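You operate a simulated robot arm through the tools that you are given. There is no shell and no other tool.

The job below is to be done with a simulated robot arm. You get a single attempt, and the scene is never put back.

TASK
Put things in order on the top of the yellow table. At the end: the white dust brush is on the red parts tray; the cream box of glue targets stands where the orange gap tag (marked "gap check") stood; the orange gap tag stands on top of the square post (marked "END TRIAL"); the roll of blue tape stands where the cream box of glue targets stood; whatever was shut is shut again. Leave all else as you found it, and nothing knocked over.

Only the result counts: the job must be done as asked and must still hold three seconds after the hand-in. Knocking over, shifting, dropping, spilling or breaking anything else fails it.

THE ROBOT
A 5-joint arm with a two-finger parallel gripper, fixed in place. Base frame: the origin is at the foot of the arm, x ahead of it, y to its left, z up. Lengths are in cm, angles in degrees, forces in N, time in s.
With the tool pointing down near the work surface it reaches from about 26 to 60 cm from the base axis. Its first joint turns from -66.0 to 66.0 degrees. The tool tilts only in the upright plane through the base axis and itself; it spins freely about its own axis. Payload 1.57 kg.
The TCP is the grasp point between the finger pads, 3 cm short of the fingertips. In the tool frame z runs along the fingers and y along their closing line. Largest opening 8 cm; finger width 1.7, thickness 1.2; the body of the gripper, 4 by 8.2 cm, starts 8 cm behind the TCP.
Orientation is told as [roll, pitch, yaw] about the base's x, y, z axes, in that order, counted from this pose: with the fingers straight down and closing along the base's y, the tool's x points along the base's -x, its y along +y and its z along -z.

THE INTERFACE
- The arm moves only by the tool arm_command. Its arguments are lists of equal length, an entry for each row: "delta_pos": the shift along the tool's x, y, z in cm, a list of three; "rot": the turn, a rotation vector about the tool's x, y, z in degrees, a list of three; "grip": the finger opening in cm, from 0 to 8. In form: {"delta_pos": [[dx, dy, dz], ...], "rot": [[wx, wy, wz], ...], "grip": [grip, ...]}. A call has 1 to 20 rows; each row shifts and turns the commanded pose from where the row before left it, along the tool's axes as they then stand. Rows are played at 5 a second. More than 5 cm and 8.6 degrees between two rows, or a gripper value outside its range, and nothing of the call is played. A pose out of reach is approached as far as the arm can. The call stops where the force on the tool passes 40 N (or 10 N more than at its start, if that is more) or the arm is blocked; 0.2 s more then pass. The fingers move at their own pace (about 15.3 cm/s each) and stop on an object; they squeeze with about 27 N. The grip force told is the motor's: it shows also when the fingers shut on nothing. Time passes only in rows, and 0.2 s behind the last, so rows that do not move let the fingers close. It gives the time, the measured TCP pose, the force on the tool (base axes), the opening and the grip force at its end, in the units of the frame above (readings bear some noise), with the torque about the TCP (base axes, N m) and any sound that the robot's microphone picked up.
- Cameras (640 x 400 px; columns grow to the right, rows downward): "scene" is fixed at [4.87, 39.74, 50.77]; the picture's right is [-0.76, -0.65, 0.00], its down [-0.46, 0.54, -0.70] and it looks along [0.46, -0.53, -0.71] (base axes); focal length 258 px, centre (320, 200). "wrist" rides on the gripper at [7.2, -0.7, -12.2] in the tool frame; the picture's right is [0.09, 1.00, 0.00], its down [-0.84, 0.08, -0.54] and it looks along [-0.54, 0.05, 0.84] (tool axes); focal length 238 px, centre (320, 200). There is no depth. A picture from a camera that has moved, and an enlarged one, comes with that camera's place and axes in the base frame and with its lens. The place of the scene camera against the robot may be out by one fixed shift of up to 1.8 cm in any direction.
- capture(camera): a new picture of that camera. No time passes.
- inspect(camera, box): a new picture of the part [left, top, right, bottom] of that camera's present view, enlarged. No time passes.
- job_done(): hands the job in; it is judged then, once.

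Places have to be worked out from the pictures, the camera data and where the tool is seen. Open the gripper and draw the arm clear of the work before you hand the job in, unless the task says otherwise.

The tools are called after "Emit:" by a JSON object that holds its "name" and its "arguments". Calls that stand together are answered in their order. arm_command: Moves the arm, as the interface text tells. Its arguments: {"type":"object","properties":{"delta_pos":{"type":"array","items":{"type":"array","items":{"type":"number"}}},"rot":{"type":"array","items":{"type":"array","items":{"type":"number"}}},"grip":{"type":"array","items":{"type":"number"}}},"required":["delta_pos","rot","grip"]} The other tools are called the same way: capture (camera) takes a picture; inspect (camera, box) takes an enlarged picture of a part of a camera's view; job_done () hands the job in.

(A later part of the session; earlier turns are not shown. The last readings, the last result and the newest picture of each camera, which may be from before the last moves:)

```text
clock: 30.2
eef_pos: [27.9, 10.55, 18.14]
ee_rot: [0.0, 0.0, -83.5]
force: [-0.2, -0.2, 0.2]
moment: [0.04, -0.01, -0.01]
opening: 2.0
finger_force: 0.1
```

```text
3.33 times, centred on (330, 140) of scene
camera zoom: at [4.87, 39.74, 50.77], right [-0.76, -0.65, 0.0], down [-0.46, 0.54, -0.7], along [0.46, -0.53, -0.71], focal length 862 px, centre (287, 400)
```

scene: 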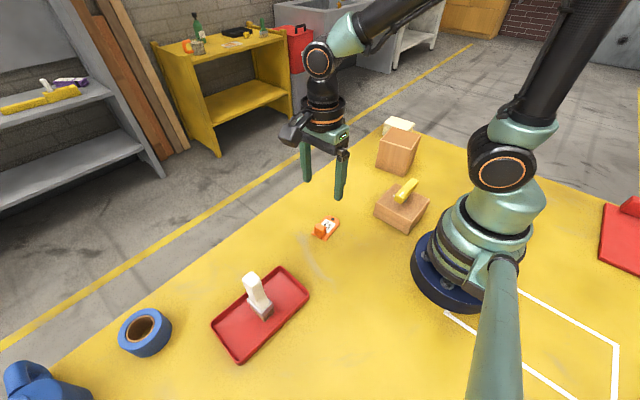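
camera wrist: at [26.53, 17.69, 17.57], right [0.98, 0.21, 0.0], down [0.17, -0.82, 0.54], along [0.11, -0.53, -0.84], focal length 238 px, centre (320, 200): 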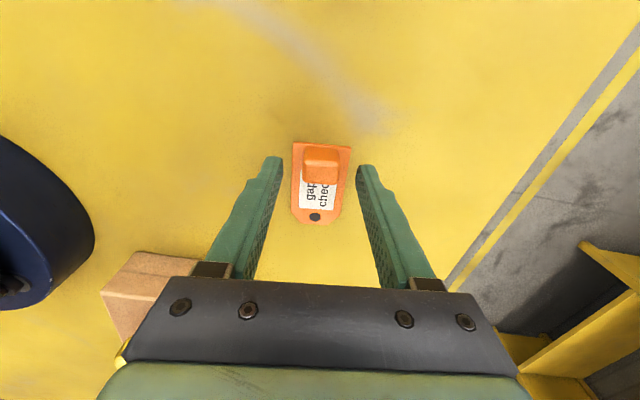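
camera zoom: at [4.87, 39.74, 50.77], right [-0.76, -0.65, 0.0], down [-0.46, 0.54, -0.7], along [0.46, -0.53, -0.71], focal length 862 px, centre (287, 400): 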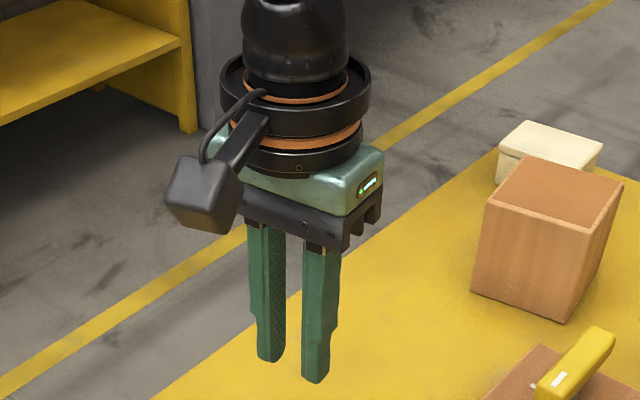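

The tag slipped out of the fingers during the lift. I look at how it lies now.

Emit:
{"name": "capture", "arguments": {"camera": "wrist"}}

Emit:
{"name": "inspect", "arguments": {"camera": "wrist", "box": [285, 85, 365, 165]}}

Emit:
{"name": "inspect", "arguments": {"camera": "scene", "box": [300, 200, 360, 250]}}

```text
taken
camera wrist: at [26.28, 17.67, 30.41], right [0.98, 0.21, 0.0], down [0.17, -0.82, 0.54], along [0.11, -0.53, -0.84], focal length 238 px, centre (320, 200)
```

wrist: 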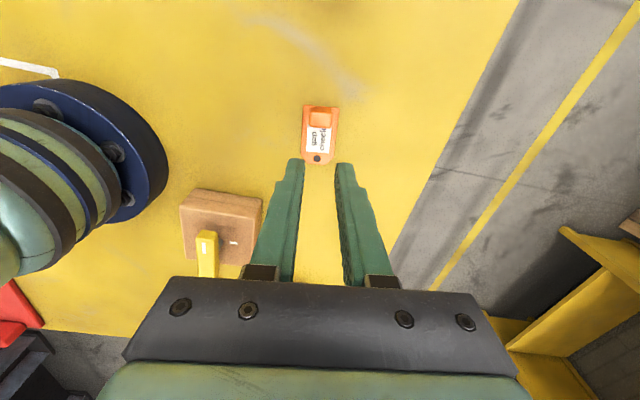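

```text
5.00 times, centred on (325, 125) of wrist
camera zoom: at [26.28, 17.67, 30.41], right [0.98, 0.21, 0.0], down [0.17, -0.82, 0.54], along [0.11, -0.53, -0.84], focal length 1192 px, centre (295, 575)
```

zoom: 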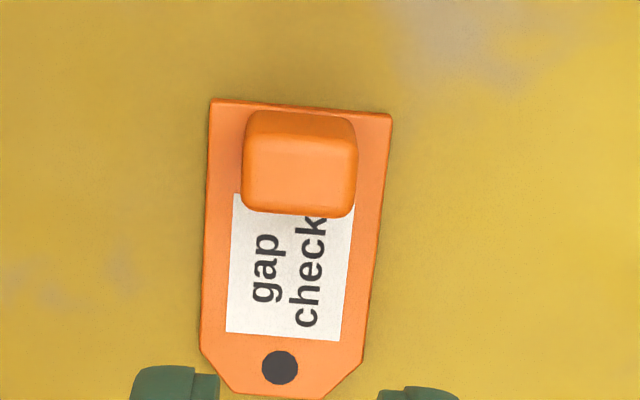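

```text
8.00 times, centred on (330, 225) of scene
camera zoom: at [4.87, 39.74, 50.77], right [-0.76, -0.65, 0.0], down [-0.46, 0.54, -0.7], along [0.46, -0.53, -0.71], focal length 2068 px, centre (240, 0)
```

zoom: 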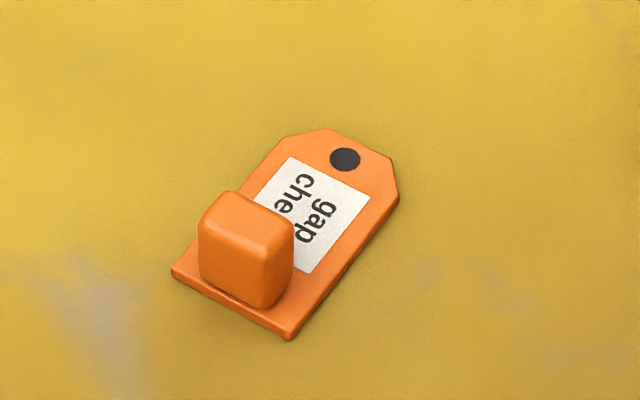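

The tag is still flat in nearly the same place (moved about 0.2–0.3 cm). I go down again a little deeper, close, and then lift in tiny steps reading the force.

Emit:
{"name": "arm_command", "arguments": {"delta_pos": [[0.15, 0, 0], [0, 0, 4], [0, 0, 4], [0, 0, 3], [0, 0, 2], [0, 0, 0.8], [0, 0, 0.4], [0, 0, 0]], "rot": [[0, 0, 0], [0, 0, 0], [0, 0, 0], [0, 0, 0], [0, 0, 0], [0, 0, 0], [0, 0, 0], [0, 0, 0]], "grip": [5, 5, 5, 5, 5, 5, 5, 5]}}

Emit:
{"name": "inspect", "arguments": {"camera": "wrist", "box": [250, 125, 390, 235]}}

Emit:
{"name": "inspect", "arguments": {"camera": "scene", "box": [300, 200, 360, 250]}}

```text
clock: 32.0
eef_pos: [27.91, 10.84, 3.91]
ee_rot: [0.0, 0.0, -83.3]
force: [-0.5, -0.1, -0.2]
moment: [0.0, 0.0, -0.02]
opening: 4.98
finger_force: 0.0
```

```text
3.64 times, centred on (320, 180) of wrist
camera zoom: at [26.32, 17.94, 16.2], right [0.98, 0.21, 0.0], down [0.17, -0.82, 0.54], along [0.11, -0.53, -0.84], focal length 867 px, centre (320, 273)
```

zoom: 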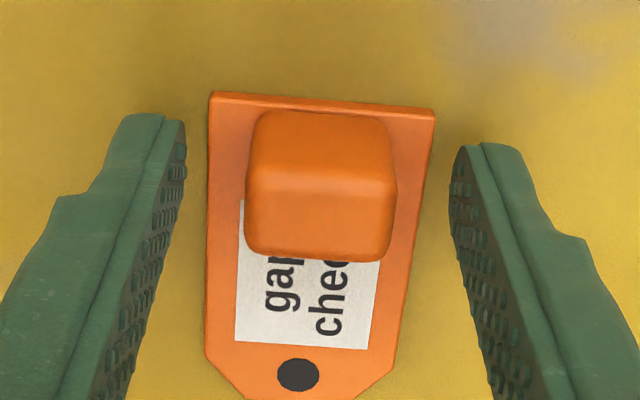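

```text
8.00 times, centred on (330, 225) of scene
camera zoom: at [4.87, 39.74, 50.77], right [-0.76, -0.65, 0.0], down [-0.46, 0.54, -0.7], along [0.46, -0.53, -0.71], focal length 2068 px, centre (240, 0)
```

zoom: 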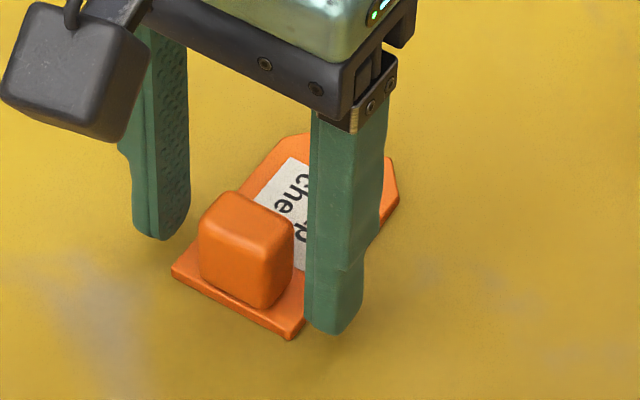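

Emit:
{"name": "arm_command", "arguments": {"delta_pos": [[-0.2, 0, 0.15], [0, 0, 0], [0, 0, 0], [0, 0, 0], [0, 0, 0], [0, 0, 0]], "rot": [[0, 0, 0], [0, 0, 0], [0, 0, 0], [0, 0, 0], [0, 0, 0], [0, 0, 0]], "grip": [5, 5, 3, 1, 0, 0]}}

Emit:
{"name": "arm_command", "arguments": {"delta_pos": [[0, 0, -0.2], [0, 0, 0]], "rot": [[0, 0, 0], [0, 0, 0]], "grip": [0, 0]}}

Emit:
{"name": "inspect", "arguments": {"camera": "scene", "box": [300, 200, 360, 250]}}

```text
clock: 33.4
eef_pos: [27.9, 10.65, 3.91]
ee_rot: [0.1, 0.1, -83.3]
force: [-0.6, -0.7, -0.4]
moment: [0.01, 0.01, -0.03]
opening: 2.49
finger_force: 27.2
```

```text
clock: 34.0
eef_pos: [27.92, 10.8, 4.05]
ee_rot: [-0.2, 0.1, -83.4]
force: [0.0, -0.1, -0.5]
moment: [0.0, 0.0, -0.01]
opening: 2.48
finger_force: 27.0
```

```text
8.00 times, centred on (330, 225) of scene
camera zoom: at [4.87, 39.74, 50.77], right [-0.76, -0.65, 0.0], down [-0.46, 0.54, -0.7], along [0.46, -0.53, -0.71], focal length 2068 px, centre (240, 0)
```

zoom: 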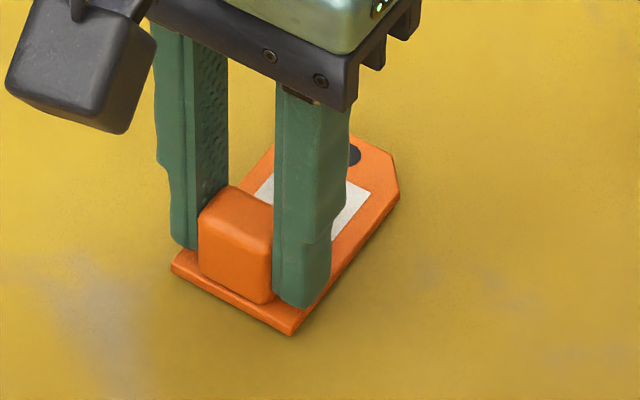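

Emit:
{"name": "arm_command", "arguments": {"delta_pos": [[0, 0, -0.25], [0, 0, 0]], "rot": [[0, 0, 0], [0, 0, 0]], "grip": [0, 0]}}

Emit:
{"name": "inspect", "arguments": {"camera": "scene", "box": [300, 200, 360, 250]}}

```text
clock: 34.6
eef_pos: [27.95, 10.66, 4.23]
ee_rot: [0.0, 0.0, -83.4]
force: [0.3, -0.2, -0.5]
moment: [0.05, 0.0, -0.01]
opening: 2.47
finger_force: 26.8
```

```text
8.00 times, centred on (330, 225) of scene
camera zoom: at [4.87, 39.74, 50.77], right [-0.76, -0.65, 0.0], down [-0.46, 0.54, -0.7], along [0.46, -0.53, -0.71], focal length 2068 px, centre (240, 0)
```

zoom: 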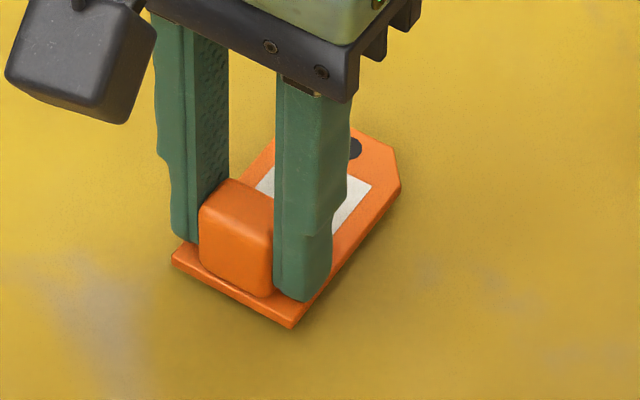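

The tag is rising with the fingers this time, with no notable load. I go on lifting gently and check.

Emit:
{"name": "arm_command", "arguments": {"delta_pos": [[0, 0, -0.3], [0, 0, -0.4], [0, 0, -0.5], [0, 0, 0]], "rot": [[0, 0, 0], [0, 0, 0], [0, 0, 0], [0, 0, 0]], "grip": [0, 0, 0, 0]}}

Emit:
{"name": "inspect", "arguments": {"camera": "scene", "box": [300, 200, 360, 250]}}

Emit:
{"name": "inspect", "arguments": {"camera": "wrist", "box": [250, 125, 390, 235]}}

```text
clock: 35.6
eef_pos: [27.82, 10.61, 5.4]
ee_rot: [0.0, 0.0, -83.4]
force: [0.5, 0.2, -0.2]
moment: [0.01, -0.02, 0.03]
opening: 2.5
finger_force: 26.6
```

```text
8.00 times, centred on (330, 225) of scene
camera zoom: at [4.87, 39.74, 50.77], right [-0.76, -0.65, 0.0], down [-0.46, 0.54, -0.7], along [0.46, -0.53, -0.71], focal length 2068 px, centre (240, 0)
```

zoom: 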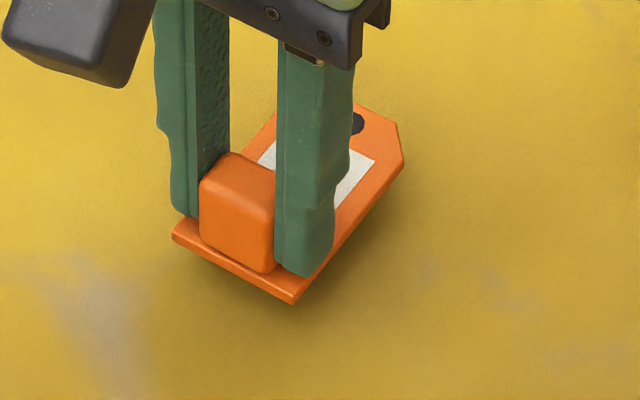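

```text
3.64 times, centred on (320, 180) of wrist
camera zoom: at [26.34, 17.67, 17.78], right [0.98, 0.21, 0.0], down [0.17, -0.82, 0.54], along [0.11, -0.53, -0.84], focal length 867 px, centre (320, 273)
```

zoom: 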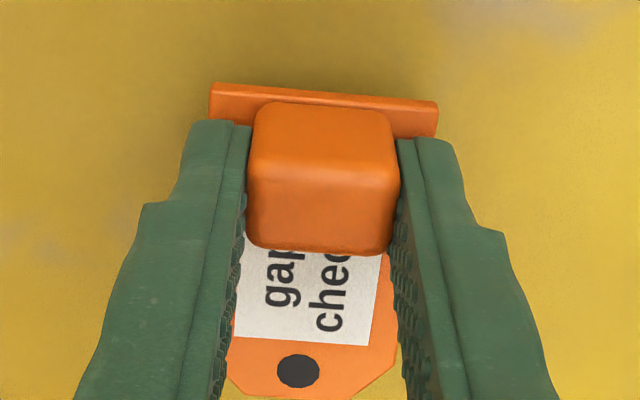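

It is held level. It likely slipped on the faster move before, so I lift at a gentle pace and check again.

Emit:
{"name": "arm_command", "arguments": {"delta_pos": [[0, 0, -0.5], [0, 0, -0.6], [0, 0, -0.7], [0, 0, -0.7], [0, 0, -0.6], [0, 0, -0.4], [0, 0, 0]], "rot": [[0, 0, 0], [0, 0, 0], [0, 0, 0], [0, 0, 0], [0, 0, 0], [0, 0, 0], [0, 0, 0]], "grip": [0, 0, 0, 0, 0, 0, 0]}}

Emit:
{"name": "inspect", "arguments": {"camera": "wrist", "box": [250, 125, 390, 235]}}

Emit:
{"name": "inspect", "arguments": {"camera": "scene", "box": [290, 170, 370, 250]}}

```text
clock: 37.2
eef_pos: [27.9, 10.73, 9.03]
ee_rot: [0.0, 0.0, -83.4]
force: [-0.6, -0.8, -0.1]
moment: [-0.01, 0.02, -0.02]
opening: 2.52
finger_force: 27.3
```

```text
3.64 times, centred on (320, 180) of wrist
camera zoom: at [26.35, 17.75, 21.33], right [0.98, 0.21, 0.0], down [0.17, -0.82, 0.54], along [0.11, -0.53, -0.84], focal length 867 px, centre (320, 273)
```

zoom: 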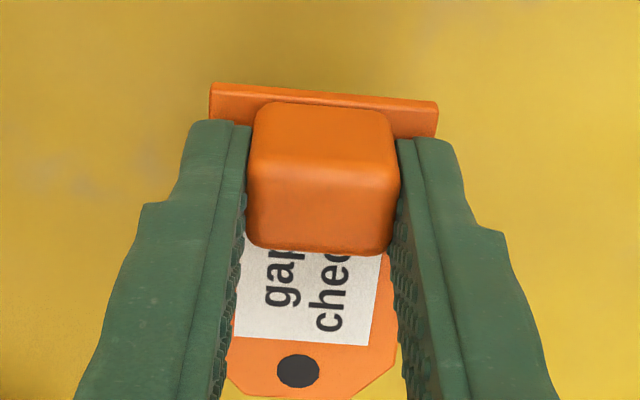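

```text
5.00 times, centred on (330, 210) of scene
camera zoom: at [4.87, 39.74, 50.77], right [-0.76, -0.65, 0.0], down [-0.46, 0.54, -0.7], along [0.46, -0.53, -0.71], focal length 1293 px, centre (270, 150)
```

zoom: 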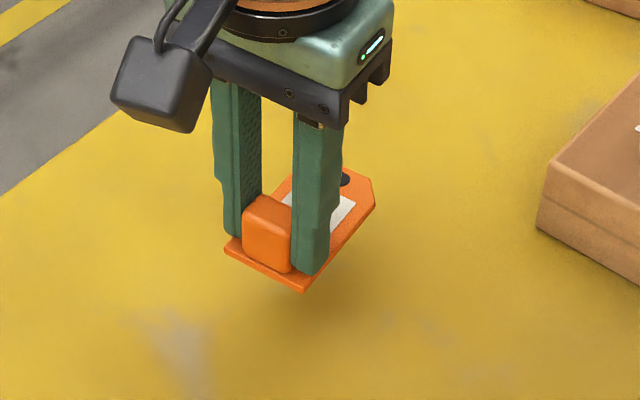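

No slip in the grip. I continue up to z ≈ 16.5 and begin the traverse at a gentle pace.

Emit:
{"name": "arm_command", "arguments": {"delta_pos": [[0, 0, -0.5], [0, 0, -0.8], [0, 0, -1], [0, 0, -1], [0, 0, -1], [0, 0, -1], [0, 0, -1], [0, 0, -0.7], [0, 0, -0.4], [-0.5, 0.04, 0], [-1, 0.08, 0], [-1.5, 0.12, 0], [-2, 0.15, 0], [-2, 0.15, 0], [-2, 0.15, 0], [-2, 0.15, 0], [-1.5, 0.12, 0], [-1, 0.08, 0], [-0.5, 0.04, 0], [0, 0, 0]], "rot": [[0, 0, 0], [0, 0, 0], [0, 0, 0], [0, 0, 0], [0, 0, 0], [0, 0, 0], [0, 0, 0], [0, 0, 0], [0, 0, 0], [0, 0, 0], [0, 0, 0], [0, 0, 0], [0, 0, 0], [0, 0, 0], [0, 0, 0], [0, 0, 0], [0, 0, 0], [0, 0, 0], [0, 0, 0], [0, 0, 0]], "grip": [0, 0, 0, 0, 0, 0, 0, 0, 0, 0, 0, 0, 0, 0, 0, 0, 0, 0, 0, 0]}}

Emit:
{"name": "inspect", "arguments": {"camera": "wrist", "box": [250, 125, 390, 235]}}

Emit:
{"name": "capture", "arguments": {"camera": "scene"}}

```text
clock: 41.4
eef_pos: [30.46, -3.13, 16.49]
ee_rot: [0.0, 0.1, -83.4]
force: [0.0, 0.6, -0.6]
moment: [-0.01, 0.0, -0.02]
opening: 2.52
finger_force: 27.2
```

```text
3.64 times, centred on (320, 180) of wrist
camera zoom: at [28.95, 3.87, 28.72], right [0.98, 0.21, 0.0], down [0.17, -0.82, 0.54], along [0.11, -0.53, -0.84], focal length 867 px, centre (320, 273)
```

zoom: 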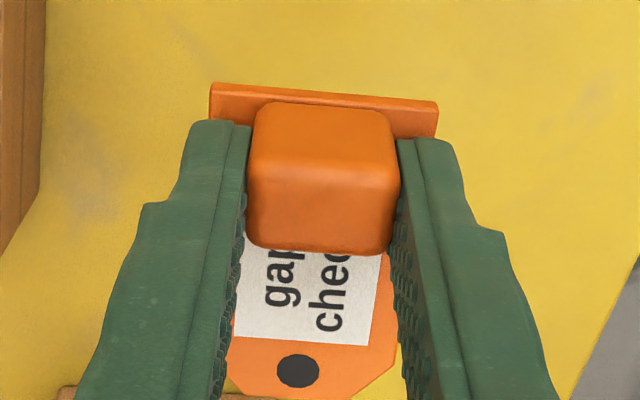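

```text
taken
```

scene: 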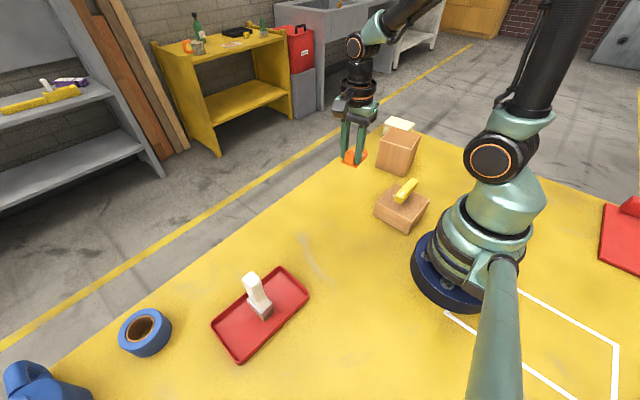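

The grip is steady. I continue over the post (top centre judged at (28.5, -26.0), top at about z = 9.9).

Emit:
{"name": "arm_command", "arguments": {"delta_pos": [[-0.5, -0.12, 0], [-1, -0.23, 0], [-1.5, -0.35, 0], [-2, -0.46, 0], [-2, -0.46, 0], [-2, -0.46, 0], [-2, -0.46, 0], [-2, -0.46, 0], [-2, -0.46, 0], [-2, -0.46, 0], [-1.5, -0.35, 0], [-0.9, -0.21, 0], [-0.48, -0.1, 0], [0, 0, 0]], "rot": [[0, 0, 0], [0, 0, 0], [0, 0, 0], [0, 0, 0], [0, 0, 0], [0, 0, 0], [0, 0, 0], [0, 0, 0], [0, 0, 0], [0, 0, 0], [0, 0, 0], [0, 0, 0], [0, 0, 0], [0, 0, 0]], "grip": [0, 0, 0, 0, 0, 0, 0, 0, 0, 0, 0, 0, 0, 0]}}

Emit:
{"name": "capture", "arguments": {"camera": "wrist"}}

Emit:
{"name": "inspect", "arguments": {"camera": "scene", "box": [330, 90, 450, 190]}}

```text
clock: 44.4
eef_pos: [28.28, -23.32, 16.27]
ee_rot: [0.0, 0.0, -83.4]
force: [-0.6, -0.9, -0.8]
moment: [0.01, 0.01, 0.01]
opening: 2.5
finger_force: 26.7
```

```text
taken
camera wrist: at [26.72, -16.28, 28.68], right [0.98, 0.21, 0.0], down [0.17, -0.82, 0.54], along [0.11, -0.53, -0.84], focal length 238 px, centre (320, 200)
```

wrist: 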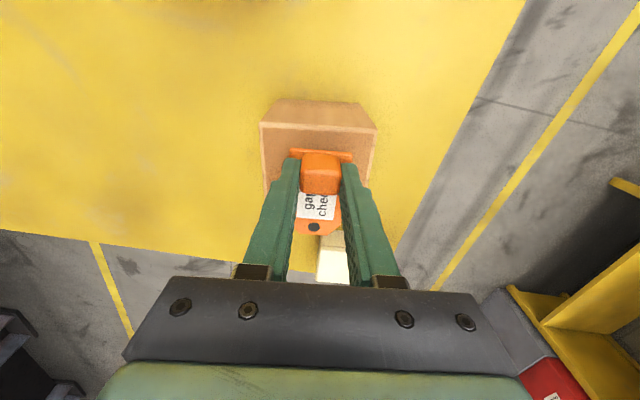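

```text
4.00 times, centred on (390, 140) of scene
camera zoom: at [4.87, 39.74, 50.77], right [-0.76, -0.65, 0.0], down [-0.46, 0.54, -0.7], along [0.46, -0.53, -0.71], focal length 1034 px, centre (40, 440)
```

zoom: 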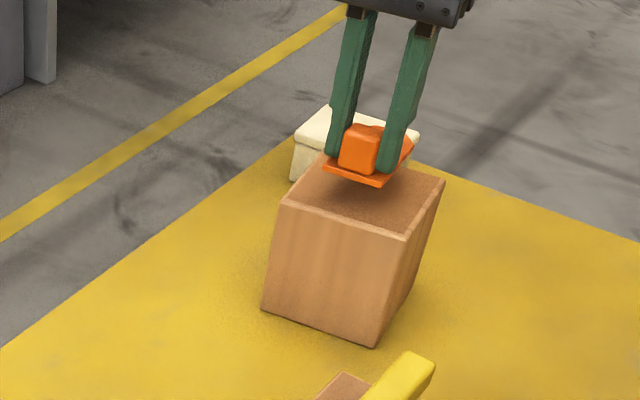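

The tag sits centred over the post top. I lower it gently, then in small steps to contact.

Emit:
{"name": "arm_command", "arguments": {"delta_pos": [[0, 0, 0.4], [0, 0, 0.5], [0, 0, 0.5], [0, 0, 0.2], [0, 0, 0]], "rot": [[0, 0, 0], [0, 0, 0], [0, 0, 0], [0, 0, 0], [0, 0, 0]], "grip": [0, 0, 0, 0, 0]}}

Emit:
{"name": "arm_command", "arguments": {"delta_pos": [[0, 0, 0.2], [0, 0, 0.1], [0, 0, 0]], "rot": [[0, 0, 0], [0, 0, 0], [0, 0, 0]], "grip": [0, 0, 0]}}

Emit:
{"name": "inspect", "arguments": {"camera": "scene", "box": [350, 100, 450, 180]}}

```text
clock: 45.6
eef_pos: [28.4, -23.29, 14.84]
ee_rot: [0.0, 0.0, -83.4]
force: [0.4, -0.4, -0.6]
moment: [0.0, 0.02, -0.01]
opening: 2.5
finger_force: 27.0
```

```text
clock: 46.4
eef_pos: [28.27, -23.38, 14.46]
ee_rot: [-0.1, 0.0, -83.4]
force: [-0.6, 0.3, -0.1]
moment: [-0.03, 0.01, 0.04]
opening: 2.51
finger_force: 26.6
```

```text
5.00 times, centred on (400, 140) of scene
camera zoom: at [4.87, 39.74, 50.77], right [-0.76, -0.65, 0.0], down [-0.46, 0.54, -0.7], along [0.46, -0.53, -0.71], focal length 1293 px, centre (-80, 500)
```

zoom: 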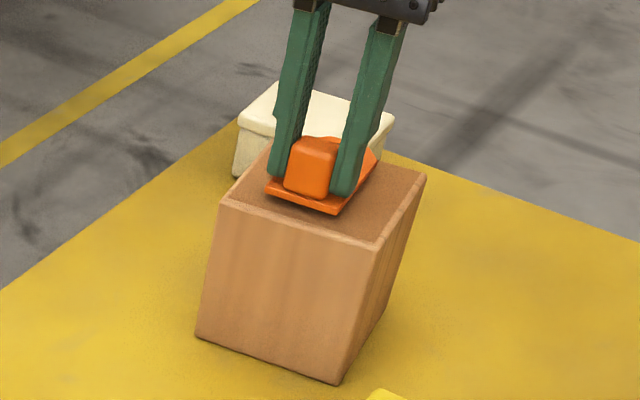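

Emit:
{"name": "arm_command", "arguments": {"delta_pos": [[0, 0, 0.15], [0, 0, 0.1], [0, 0, 0]], "rot": [[0, 0, 0], [0, 0, 0], [0, 0, 0]], "grip": [0, 0, 0]}}

```text
clock: 47.2
eef_pos: [28.42, -23.38, 14.09]
ee_rot: [0.1, 0.0, -83.4]
force: [0.4, 0.3, -0.4]
moment: [-0.05, -0.03, 0.05]
opening: 2.51
finger_force: 27.3
```

Still no contact at z ≈ 14.1–14.2; another small step.

Emit:
{"name": "arm_command", "arguments": {"delta_pos": [[0, 0, 0.15], [0, 0, 0]], "rot": [[0, 0, 0], [0, 0, 0]], "grip": [0, 0]}}

Emit:
{"name": "inspect", "arguments": {"camera": "scene", "box": [370, 110, 430, 155]}}

```text
clock: 47.8
eef_pos: [28.47, -23.36, 14.11]
ee_rot: [0.0, 0.0, -83.4]
force: [0.9, -0.3, -0.2]
moment: [-0.04, -0.01, -0.03]
opening: 2.47
finger_force: 27.2
```

```text
8.89 times, centred on (400, 132) of scene
camera zoom: at [4.87, 39.74, 50.77], right [-0.76, -0.65, 0.0], down [-0.46, 0.54, -0.7], along [0.46, -0.53, -0.71], focal length 2298 px, centre (-391, 800)
```

zoom: 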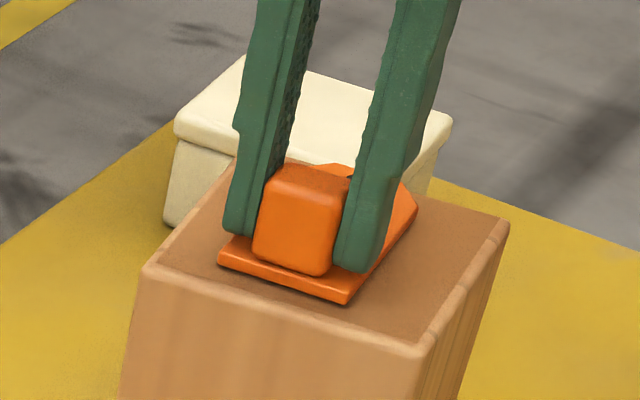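

Emit:
{"name": "arm_command", "arguments": {"delta_pos": [[0, 0, 0.15], [0, 0, 0]], "rot": [[0, 0, 0], [0, 0, 0]], "grip": [0, 0]}}

Emit:
{"name": "inspect", "arguments": {"camera": "scene", "box": [370, 110, 430, 155]}}

```text
clock: 48.4
eef_pos: [28.47, -23.3, 13.86]
ee_rot: [0.0, 0.0, -83.4]
force: [0.7, -0.5, -0.1]
moment: [0.02, 0.01, 0.02]
opening: 2.47
finger_force: 27.3
```

```text
8.89 times, centred on (400, 132) of scene
camera zoom: at [4.87, 39.74, 50.77], right [-0.76, -0.65, 0.0], down [-0.46, 0.54, -0.7], along [0.46, -0.53, -0.71], focal length 2298 px, centre (-391, 800)
```

zoom: 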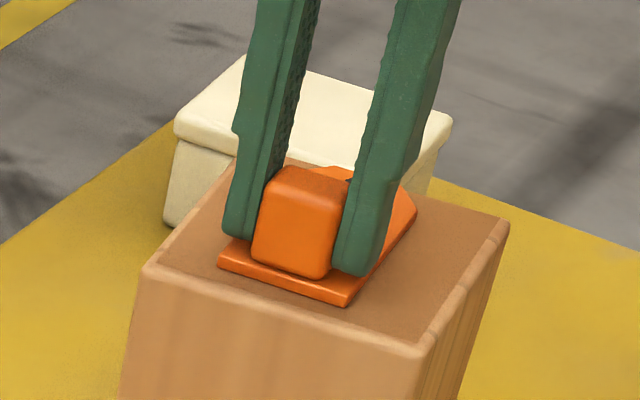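

Emit:
{"name": "arm_command", "arguments": {"delta_pos": [[0, 0, 0.15], [0, 0, 0]], "rot": [[0, 0, 0], [0, 0, 0]], "grip": [0, 0]}}

Emit:
{"name": "inspect", "arguments": {"camera": "scene", "box": [370, 110, 430, 155]}}

```text
clock: 49.0
eef_pos: [28.46, -23.41, 13.75]
ee_rot: [0.0, 0.0, -83.4]
force: [-2.0, 2.8, 7.8]
moment: [-0.04, 0.06, -0.03]
opening: 2.51
finger_force: 27.2
```

```text
8.89 times, centred on (400, 132) of scene
camera zoom: at [4.87, 39.74, 50.77], right [-0.76, -0.65, 0.0], down [-0.46, 0.54, -0.7], along [0.46, -0.53, -0.71], focal length 2298 px, centre (-391, 800)
```

zoom: 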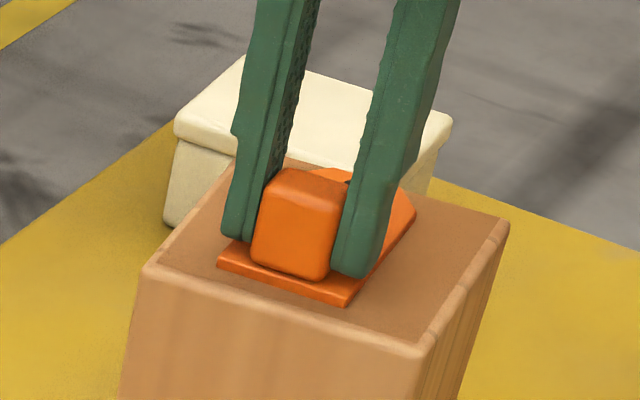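

Contact: 7.8 N upward at z ≈ 13.75, so the tag rests on the post. I open the fingers moderately in place.

Emit:
{"name": "arm_command", "arguments": {"delta_pos": [[0, 0, 0], [0, 0, 0], [0, 0, 0], [0, 0, 0], [0, 0, 0]], "rot": [[0, 0, 0], [0, 0, 0], [0, 0, 0], [0, 0, 0], [0, 0, 0]], "grip": [2.4, 2.8, 3.5, 4.5, 5]}}

Emit:
{"name": "inspect", "arguments": {"camera": "scene", "box": [370, 110, 430, 155]}}

Emit:
{"name": "inspect", "arguments": {"camera": "wrist", "box": [230, 100, 410, 240]}}

```text
clock: 50.2
eef_pos: [28.48, -23.4, 13.77]
ee_rot: [0.0, 0.1, -83.4]
force: [-0.1, 0.1, 0.1]
moment: [-0.01, -0.01, 0.04]
opening: 5.01
finger_force: 0.0
```

```text
8.89 times, centred on (400, 132) of scene
camera zoom: at [4.87, 39.74, 50.77], right [-0.76, -0.65, 0.0], down [-0.46, 0.54, -0.7], along [0.46, -0.53, -0.71], focal length 2298 px, centre (-391, 800)
```

zoom: 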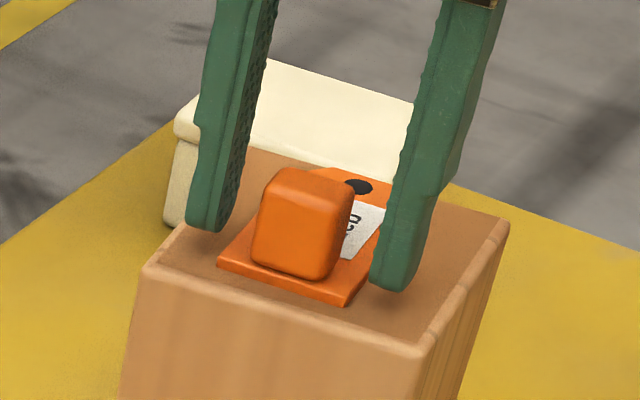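

```text
2.86 times, centred on (320, 170) of wrist
camera zoom: at [26.9, -16.38, 26.04], right [0.98, 0.21, 0.0], down [0.17, -0.82, 0.54], along [0.11, -0.53, -0.84], focal length 681 px, centre (320, 286)
```

zoom: 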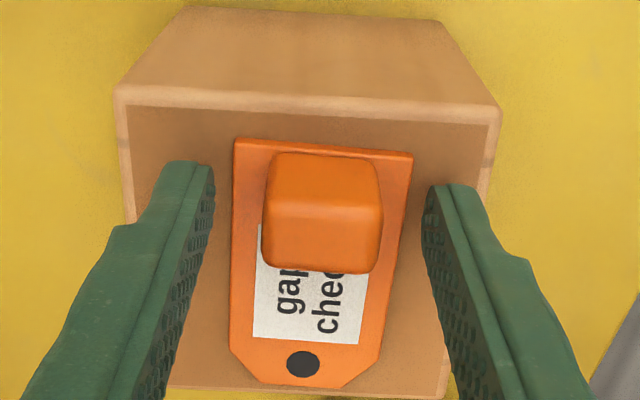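

The tag stands on the post. I rise clear, spin to yaw 0, and move towards the cream box for a close look.

Emit:
{"name": "arm_command", "arguments": {"delta_pos": [[0, 0, -1], [0, 0, -2], [0, 0, -3], [0, 0, -4], [0, 0, 0], [0, 0, 0], [0, 0, 0], [0, 0, 0], [0, 0, 0], [0, 0, 0], [0, 0, 0], [0, 0, 0], [0, 0, 0], [0, 0, 0], [-1, -3, 0], [-1, -3, 0], [-1, -3, 0], [-1, -3, 0], [0, 0, 0]], "rot": [[0, 0, 0], [0, 0, 0], [0, 0, 0], [0, 0, 0], [0, 0, -8.34], [0, 0, -8.34], [0, 0, -8.34], [0, 0, -8.34], [0, 0, -8.34], [0, 0, -8.34], [0, 0, -8.34], [0, 0, -8.34], [0, 0, -8.34], [0, 0, -8.34], [0, 0, 0], [0, 0, 0], [0, 0, 0], [0, 0, 0], [0, 0, 0]], "grip": [5, 5, 5, 6, 8, 8, 8, 8, 8, 8, 8, 8, 8, 8, 8, 8, 8, 8, 8]}}

Emit:
{"name": "capture", "arguments": {"camera": "wrist"}}

Emit:
{"name": "capture", "arguments": {"camera": "scene"}}

```text
clock: 54.2
eef_pos: [32.27, -35.39, 23.88]
ee_rot: [0.0, 0.1, 0.0]
force: [-0.7, 0.0, 0.3]
moment: [0.04, -0.01, -0.01]
opening: 7.99
finger_force: 0.0
```

```text
taken
camera wrist: at [25.08, -36.03, 36.16], right [-0.09, 1.0, 0.0], down [0.84, 0.08, 0.54], along [0.54, 0.05, -0.84], focal length 238 px, centre (320, 200)
```

wrist: 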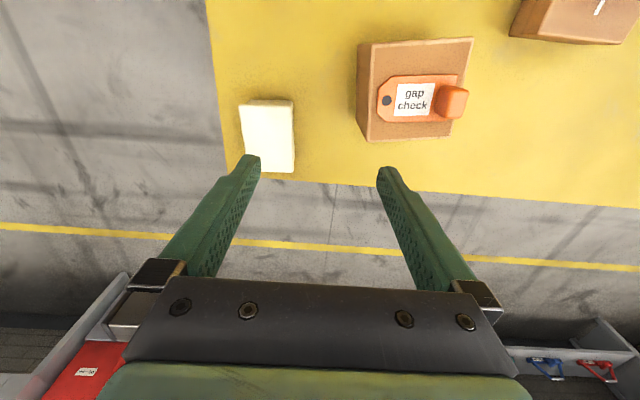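

```text
taken
```

scene: 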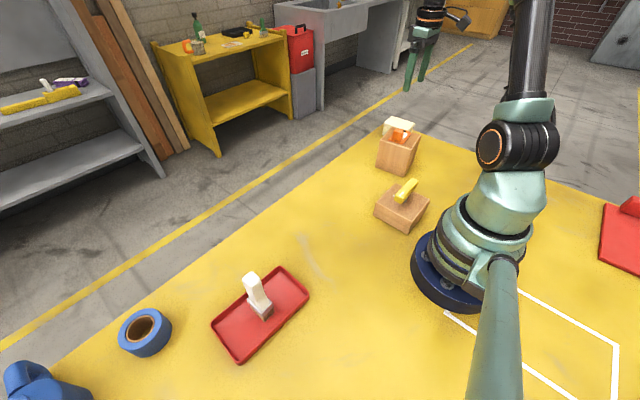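

Emit:
{"name": "inspect", "arguments": {"camera": "wrist", "box": [215, 80, 315, 190]}}

Emit:
{"name": "inspect", "arguments": {"camera": "scene", "box": [365, 105, 435, 155]}}

```text
3.64 times, centred on (265, 135) of wrist
camera zoom: at [25.08, -36.03, 36.16], right [-0.09, 1.0, 0.0], down [0.84, 0.08, 0.54], along [0.54, 0.05, -0.84], focal length 867 px, centre (520, 436)
```

zoom: 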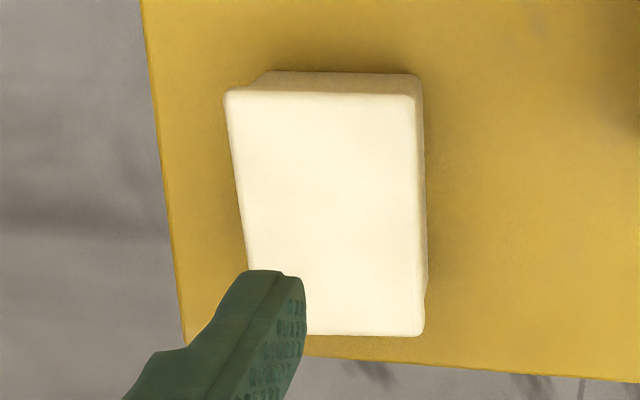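

```text
8.00 times, centred on (400, 130) of scene
camera zoom: at [4.87, 39.73, 50.77], right [-0.76, -0.65, 0.0], down [-0.46, 0.54, -0.7], along [0.46, -0.53, -0.71], focal length 2068 px, centre (-320, 760)
```

zoom: 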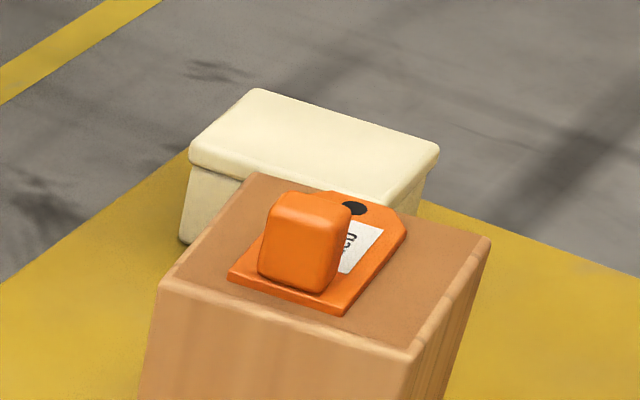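

The cream box lid top is about z = 5.0, 9.0 by 6.5 cm, centred near (36.35, -41.9) and turned about 2.7°. I line up above it with the fingers fully open.

Emit:
{"name": "arm_command", "arguments": {"delta_pos": [[-1.36, -2.17, 0], [-1.36, -2.17, 0], [-1.36, -2.17, 2], [0, 0, 3], [0, 0, 3], [0, 0, 3], [0, 0, 0]], "rot": [[0, 0, -2.7], [0, 0, 0], [0, 0, 0], [0, 0, 0], [0, 0, 0], [0, 0, 0], [0, 0, 0]], "grip": [8, 8, 8, 8, 8, 8, 8]}}

Emit:
{"name": "capture", "arguments": {"camera": "wrist"}}

Emit:
{"name": "inspect", "arguments": {"camera": "scene", "box": [340, 60, 460, 180]}}

```text
clock: 55.8
eef_pos: [36.68, -41.75, 12.64]
ee_rot: [0.0, 0.0, 2.6]
force: [0.0, 0.8, -0.2]
moment: [0.01, 0.0, 0.03]
opening: 8.02
finger_force: 0.0
```

```text
taken
camera wrist: at [29.4, -42.86, 25.0], right [-0.14, 0.99, 0.0], down [0.83, 0.12, 0.54], along [0.54, 0.08, -0.84], focal length 238 px, centre (320, 200)
```

wrist: 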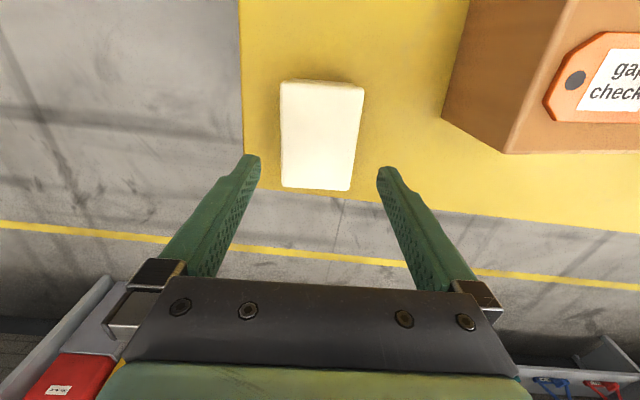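

```text
3.33 times, centred on (400, 120) of scene
camera zoom: at [4.87, 39.74, 50.77], right [-0.76, -0.65, 0.0], down [-0.46, 0.54, -0.7], along [0.46, -0.53, -0.71], focal length 862 px, centre (53, 467)
```

zoom: 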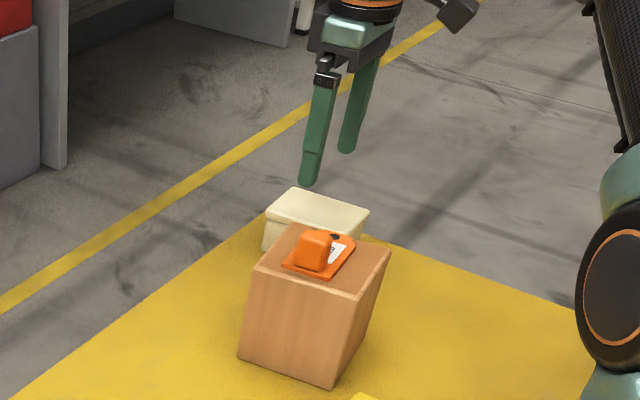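

The closer view gives the centre (36.35, -42.0) and a turn of about 4°. I correct and lower so the fingers straddle the box, tips just above the table.

Emit:
{"name": "arm_command", "arguments": {"delta_pos": [[0.34, -0.24, 0], [0, 0, 2], [0, 0, 2], [0, 0, 0]], "rot": [[0, 0, -1.4], [0, 0, 0], [0, 0, 0], [0, 0, 0]], "grip": [8, 8, 8, 8]}}

Emit:
{"name": "capture", "arguments": {"camera": "wrist"}}

Emit:
{"name": "inspect", "arguments": {"camera": "wrist", "box": [240, 80, 400, 220]}}

Emit:
{"name": "inspect", "arguments": {"camera": "scene", "box": [340, 60, 460, 180]}}

```text
clock: 56.8
eef_pos: [36.45, -42.01, 8.89]
ee_rot: [0.0, 0.0, 4.1]
force: [-0.3, 0.4, 0.3]
moment: [0.04, 0.0, -0.02]
opening: 7.97
finger_force: 0.0
```

```text
taken
camera wrist: at [29.14, -43.21, 21.06], right [-0.16, 0.99, 0.0], down [0.83, 0.14, 0.54], along [0.53, 0.09, -0.84], focal length 238 px, centre (320, 200)
```

wrist: 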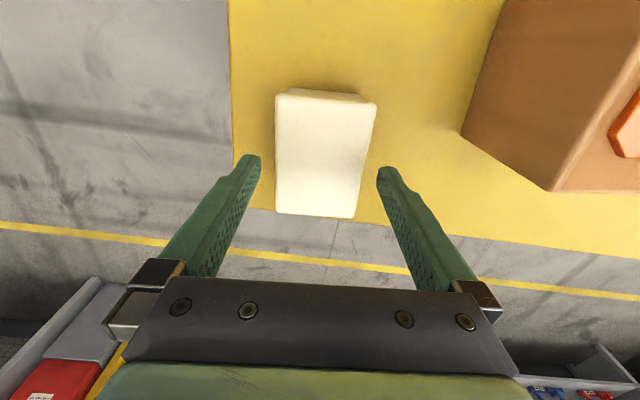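

```text
2.86 times, centred on (320, 150) of wrist
camera zoom: at [29.14, -43.21, 21.06], right [-0.16, 0.99, 0.0], down [0.83, 0.14, 0.54], along [0.53, 0.09, -0.84], focal length 681 px, centre (320, 343)
```

zoom: 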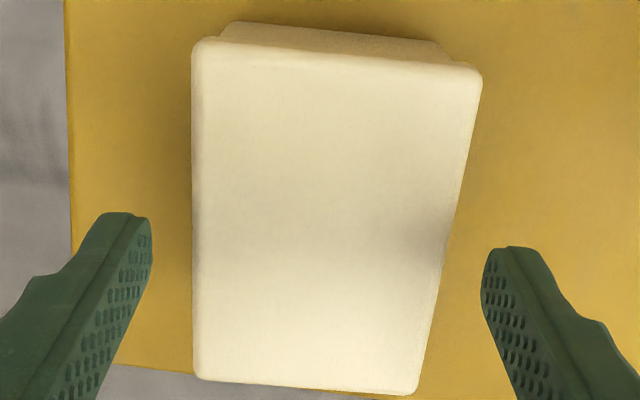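

```text
3.33 times, centred on (400, 120) of scene
camera zoom: at [4.87, 39.74, 50.77], right [-0.76, -0.65, 0.0], down [-0.46, 0.54, -0.7], along [0.46, -0.53, -0.71], focal length 862 px, centre (53, 467)
```

zoom: 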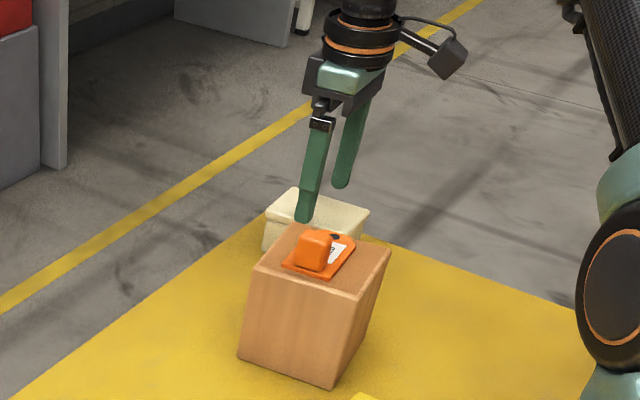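

The box sits centred between the fingers. I lower to TCP z ≈ 3.8 and close.

Emit:
{"name": "arm_command", "arguments": {"delta_pos": [[0, 0, 2], [0, 0, 2], [0, 0, 1], [0, 0, 0]], "rot": [[0, 0, 0], [0, 0, 0], [0, 0, 0], [0, 0, 0]], "grip": [8, 8, 8, 8]}}

Emit:
{"name": "capture", "arguments": {"camera": "wrist"}}

Emit:
{"name": "inspect", "arguments": {"camera": "scene", "box": [360, 80, 440, 150]}}

```text
clock: 57.8
eef_pos: [36.47, -41.93, 3.76]
ee_rot: [-0.1, 0.0, 4.1]
force: [0.6, 0.2, -0.8]
moment: [0.0, -0.01, -0.01]
opening: 8.01
finger_force: 0.1
```

```text
taken
camera wrist: at [29.27, -43.1, 16.03], right [-0.16, 0.99, 0.0], down [0.83, 0.14, 0.54], along [0.53, 0.09, -0.84], focal length 238 px, centre (320, 200)
```

wrist: 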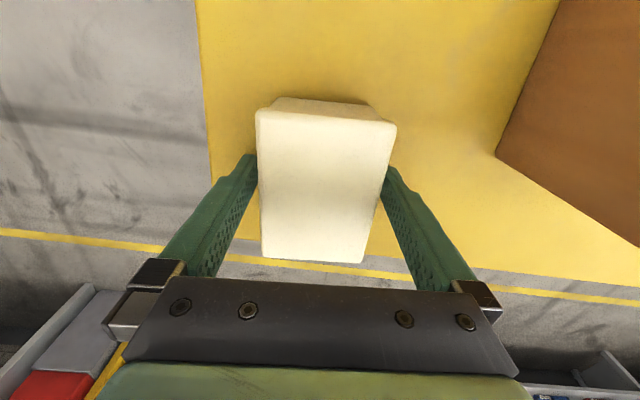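

```text
5.71 times, centred on (400, 115) of scene
camera zoom: at [4.87, 39.74, 50.77], right [-0.76, -0.65, 0.0], down [-0.46, 0.54, -0.7], along [0.46, -0.53, -0.71], focal length 1477 px, centre (-137, 686)
```

zoom: 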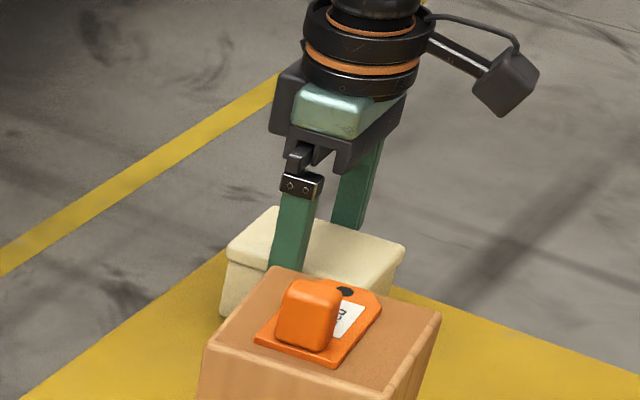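

Emit:
{"name": "arm_command", "arguments": {"delta_pos": [[0, 0, 0], [0, 0, 0], [0, 0, 0], [0, 0, 0]], "rot": [[0, 0, 0], [0, 0, 0], [0, 0, 0], [0, 0, 0]], "grip": [7, 6, 4, 2]}}

Emit:
{"name": "arm_command", "arguments": {"delta_pos": [[0, 0, -0.3], [0, 0, -0.3], [0, 0, 0]], "rot": [[0, 0, 0], [0, 0, 0], [0, 0, 0]], "grip": [0, 0, 0]}}

Emit:
{"name": "inspect", "arguments": {"camera": "scene", "box": [370, 95, 430, 145]}}

Emit:
{"name": "inspect", "arguments": {"camera": "wrist", "box": [220, 80, 420, 280]}}

```text
clock: 58.8
eef_pos: [36.54, -41.93, 3.83]
ee_rot: [0.0, 0.0, 4.2]
force: [1.0, -0.6, 1.1]
moment: [0.03, -0.1, -0.09]
opening: 6.55
finger_force: 27.2
```

```text
clock: 59.6
eef_pos: [36.46, -41.91, 4.23]
ee_rot: [0.0, 0.0, 4.1]
force: [-0.5, 0.2, -1.5]
moment: [0.03, 0.05, 0.02]
opening: 6.55
finger_force: 27.0
```

```text
8.00 times, centred on (400, 120) of scene
camera zoom: at [4.87, 39.73, 50.77], right [-0.76, -0.65, 0.0], down [-0.46, 0.54, -0.7], along [0.46, -0.53, -0.71], focal length 2068 px, centre (-320, 840)
```

zoom: 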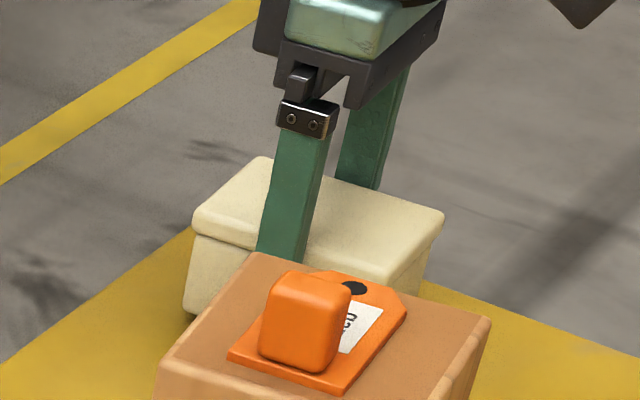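

```text
2.00 times, centred on (320, 180) of wrist
camera zoom: at [29.19, -43.15, 16.66], right [-0.16, 0.99, 0.0], down [0.83, 0.14, 0.54], along [0.53, 0.09, -0.84], focal length 477 px, centre (320, 240)
```

zoom: 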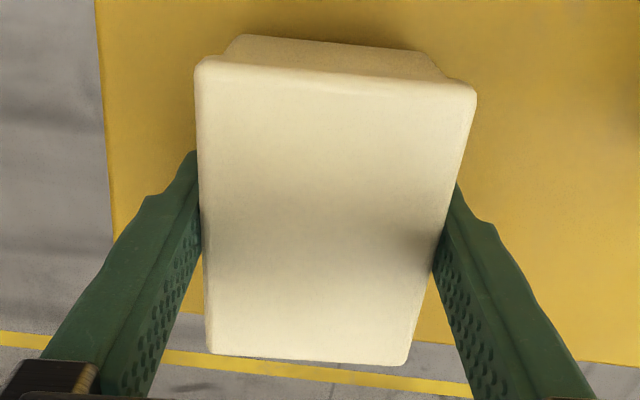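

The whole box, body and lid, rises together (opening 6.55 cm). I lift it gently to z ≈ 18.

Emit:
{"name": "arm_command", "arguments": {"delta_pos": [[0, 0, -0.5], [0, 0, -0.8], [0, 0, -1], [0, 0, -1.2], [0, 0, -1.2], [0, 0, -1.2], [0, 0, -1.2], [0, 0, -1.2], [0, 0, -1.2], [0, 0, -1.2], [0, 0, -1.2], [0, 0, -1.2], [0, 0, -0.6], [0, 0, -0.3], [0, 0, 0]], "rot": [[0, 0, 0], [0, 0, 0], [0, 0, 0], [0, 0, 0], [0, 0, 0], [0, 0, 0], [0, 0, 0], [0, 0, 0], [0, 0, 0], [0, 0, 0], [0, 0, 0], [0, 0, 0], [0, 0, 0], [0, 0, 0], [0, 0, 0]], "grip": [0, 0, 0, 0, 0, 0, 0, 0, 0, 0, 0, 0, 0, 0, 0]}}

Emit:
{"name": "capture", "arguments": {"camera": "wrist"}}

Emit:
{"name": "inspect", "arguments": {"camera": "scene", "box": [340, 30, 460, 150]}}

```text
clock: 62.8
eef_pos: [36.59, -42.0, 18.55]
ee_rot: [0.0, 0.0, 4.1]
force: [-0.1, -0.8, -1.9]
moment: [-0.03, 0.0, -0.05]
opening: 6.58
finger_force: 27.2
```

```text
taken
camera wrist: at [29.17, -43.2, 30.74], right [-0.16, 0.99, 0.0], down [0.83, 0.14, 0.54], along [0.53, 0.09, -0.84], focal length 238 px, centre (320, 200)
```

wrist: 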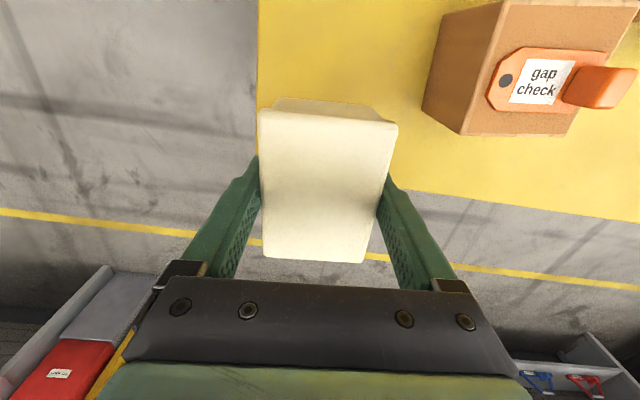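

```text
3.33 times, centred on (400, 90) of scene
camera zoom: at [4.87, 39.73, 50.77], right [-0.76, -0.65, 0.0], down [-0.46, 0.54, -0.7], along [0.46, -0.53, -0.71], focal length 862 px, centre (53, 567)
```

zoom: 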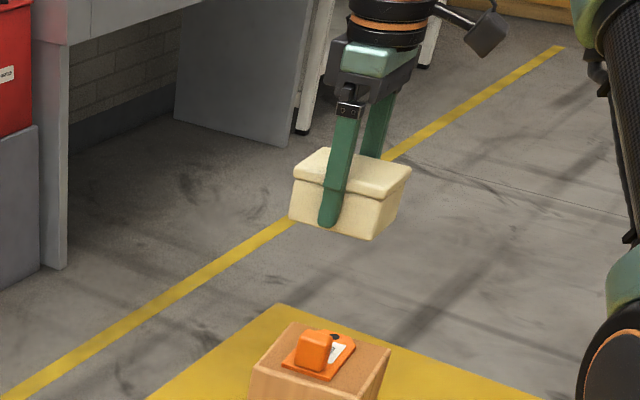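

The box hangs securely with its lid. I carry it round the post on the outside, at height.

Emit:
{"name": "arm_command", "arguments": {"delta_pos": [[-0.4, 1, 0], [-0.65, 1.6, 0], [-0.81, 2, 0], [-0.81, 2, 0], [-0.81, 2, 0], [-0.81, 2, 0], [-0.81, 2, 0], [-0.81, 2, 0], [-0.79, 1.96, 0], [0.2, 2, 0], [0.45, 2, 0], [0.45, 2, 0], [0.45, 2, 0], [0.45, 2, 0], [0.45, 2, 0], [0.45, 2, 0], [0.45, 2, 0], [0.45, 2, 0], [0.4, 1.4, 0], [0.3, 0.98, 0]], "rot": [[0, 0, 0], [0, 0, 0], [0, 0, 0], [0, 0, 0], [0, 0, 0], [0, 0, 0], [0, 0, 0], [0, 0, 0], [0, 0, 0], [0, 0, 0], [0, 0, 0], [0, 0, 0], [0, 0, 0], [0, 0, 0], [0, 0, 0], [0, 0, 0], [0, 0, 0], [0, 0, 0], [0, 0, 0], [0, 0, 0]], "grip": [0, 0, 0, 0, 0, 0, 0, 0, 0, 0, 0, 0, 0, 0, 0, 0, 0, 0, 0, 0]}}

Emit:
{"name": "capture", "arguments": {"camera": "wrist"}}

Emit:
{"name": "capture", "arguments": {"camera": "scene"}}

```text
clock: 67.0
eef_pos: [35.89, -4.92, 18.48]
ee_rot: [0.0, 0.0, 4.1]
force: [0.4, 0.0, -2.6]
moment: [0.02, 0.0, 0.02]
opening: 6.58
finger_force: 27.2
```

```text
taken
camera wrist: at [28.67, -6.14, 30.73], right [-0.16, 0.99, 0.0], down [0.83, 0.14, 0.54], along [0.53, 0.09, -0.84], focal length 238 px, centre (320, 200)
```

wrist: 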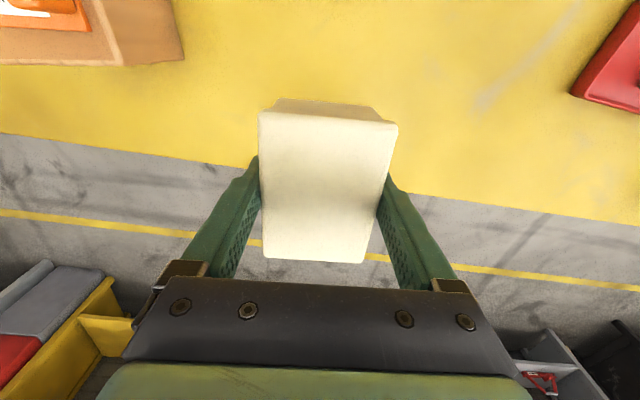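

```text
taken
```

scene: 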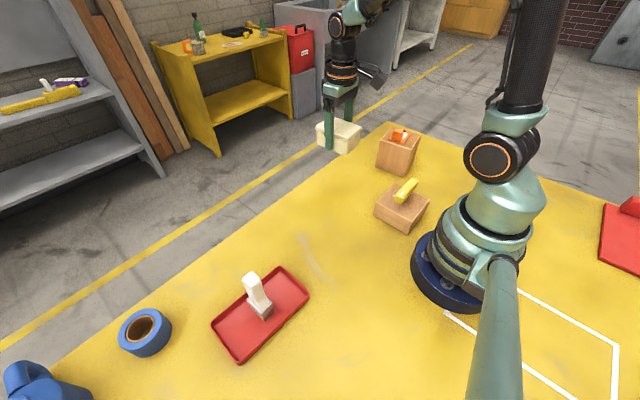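

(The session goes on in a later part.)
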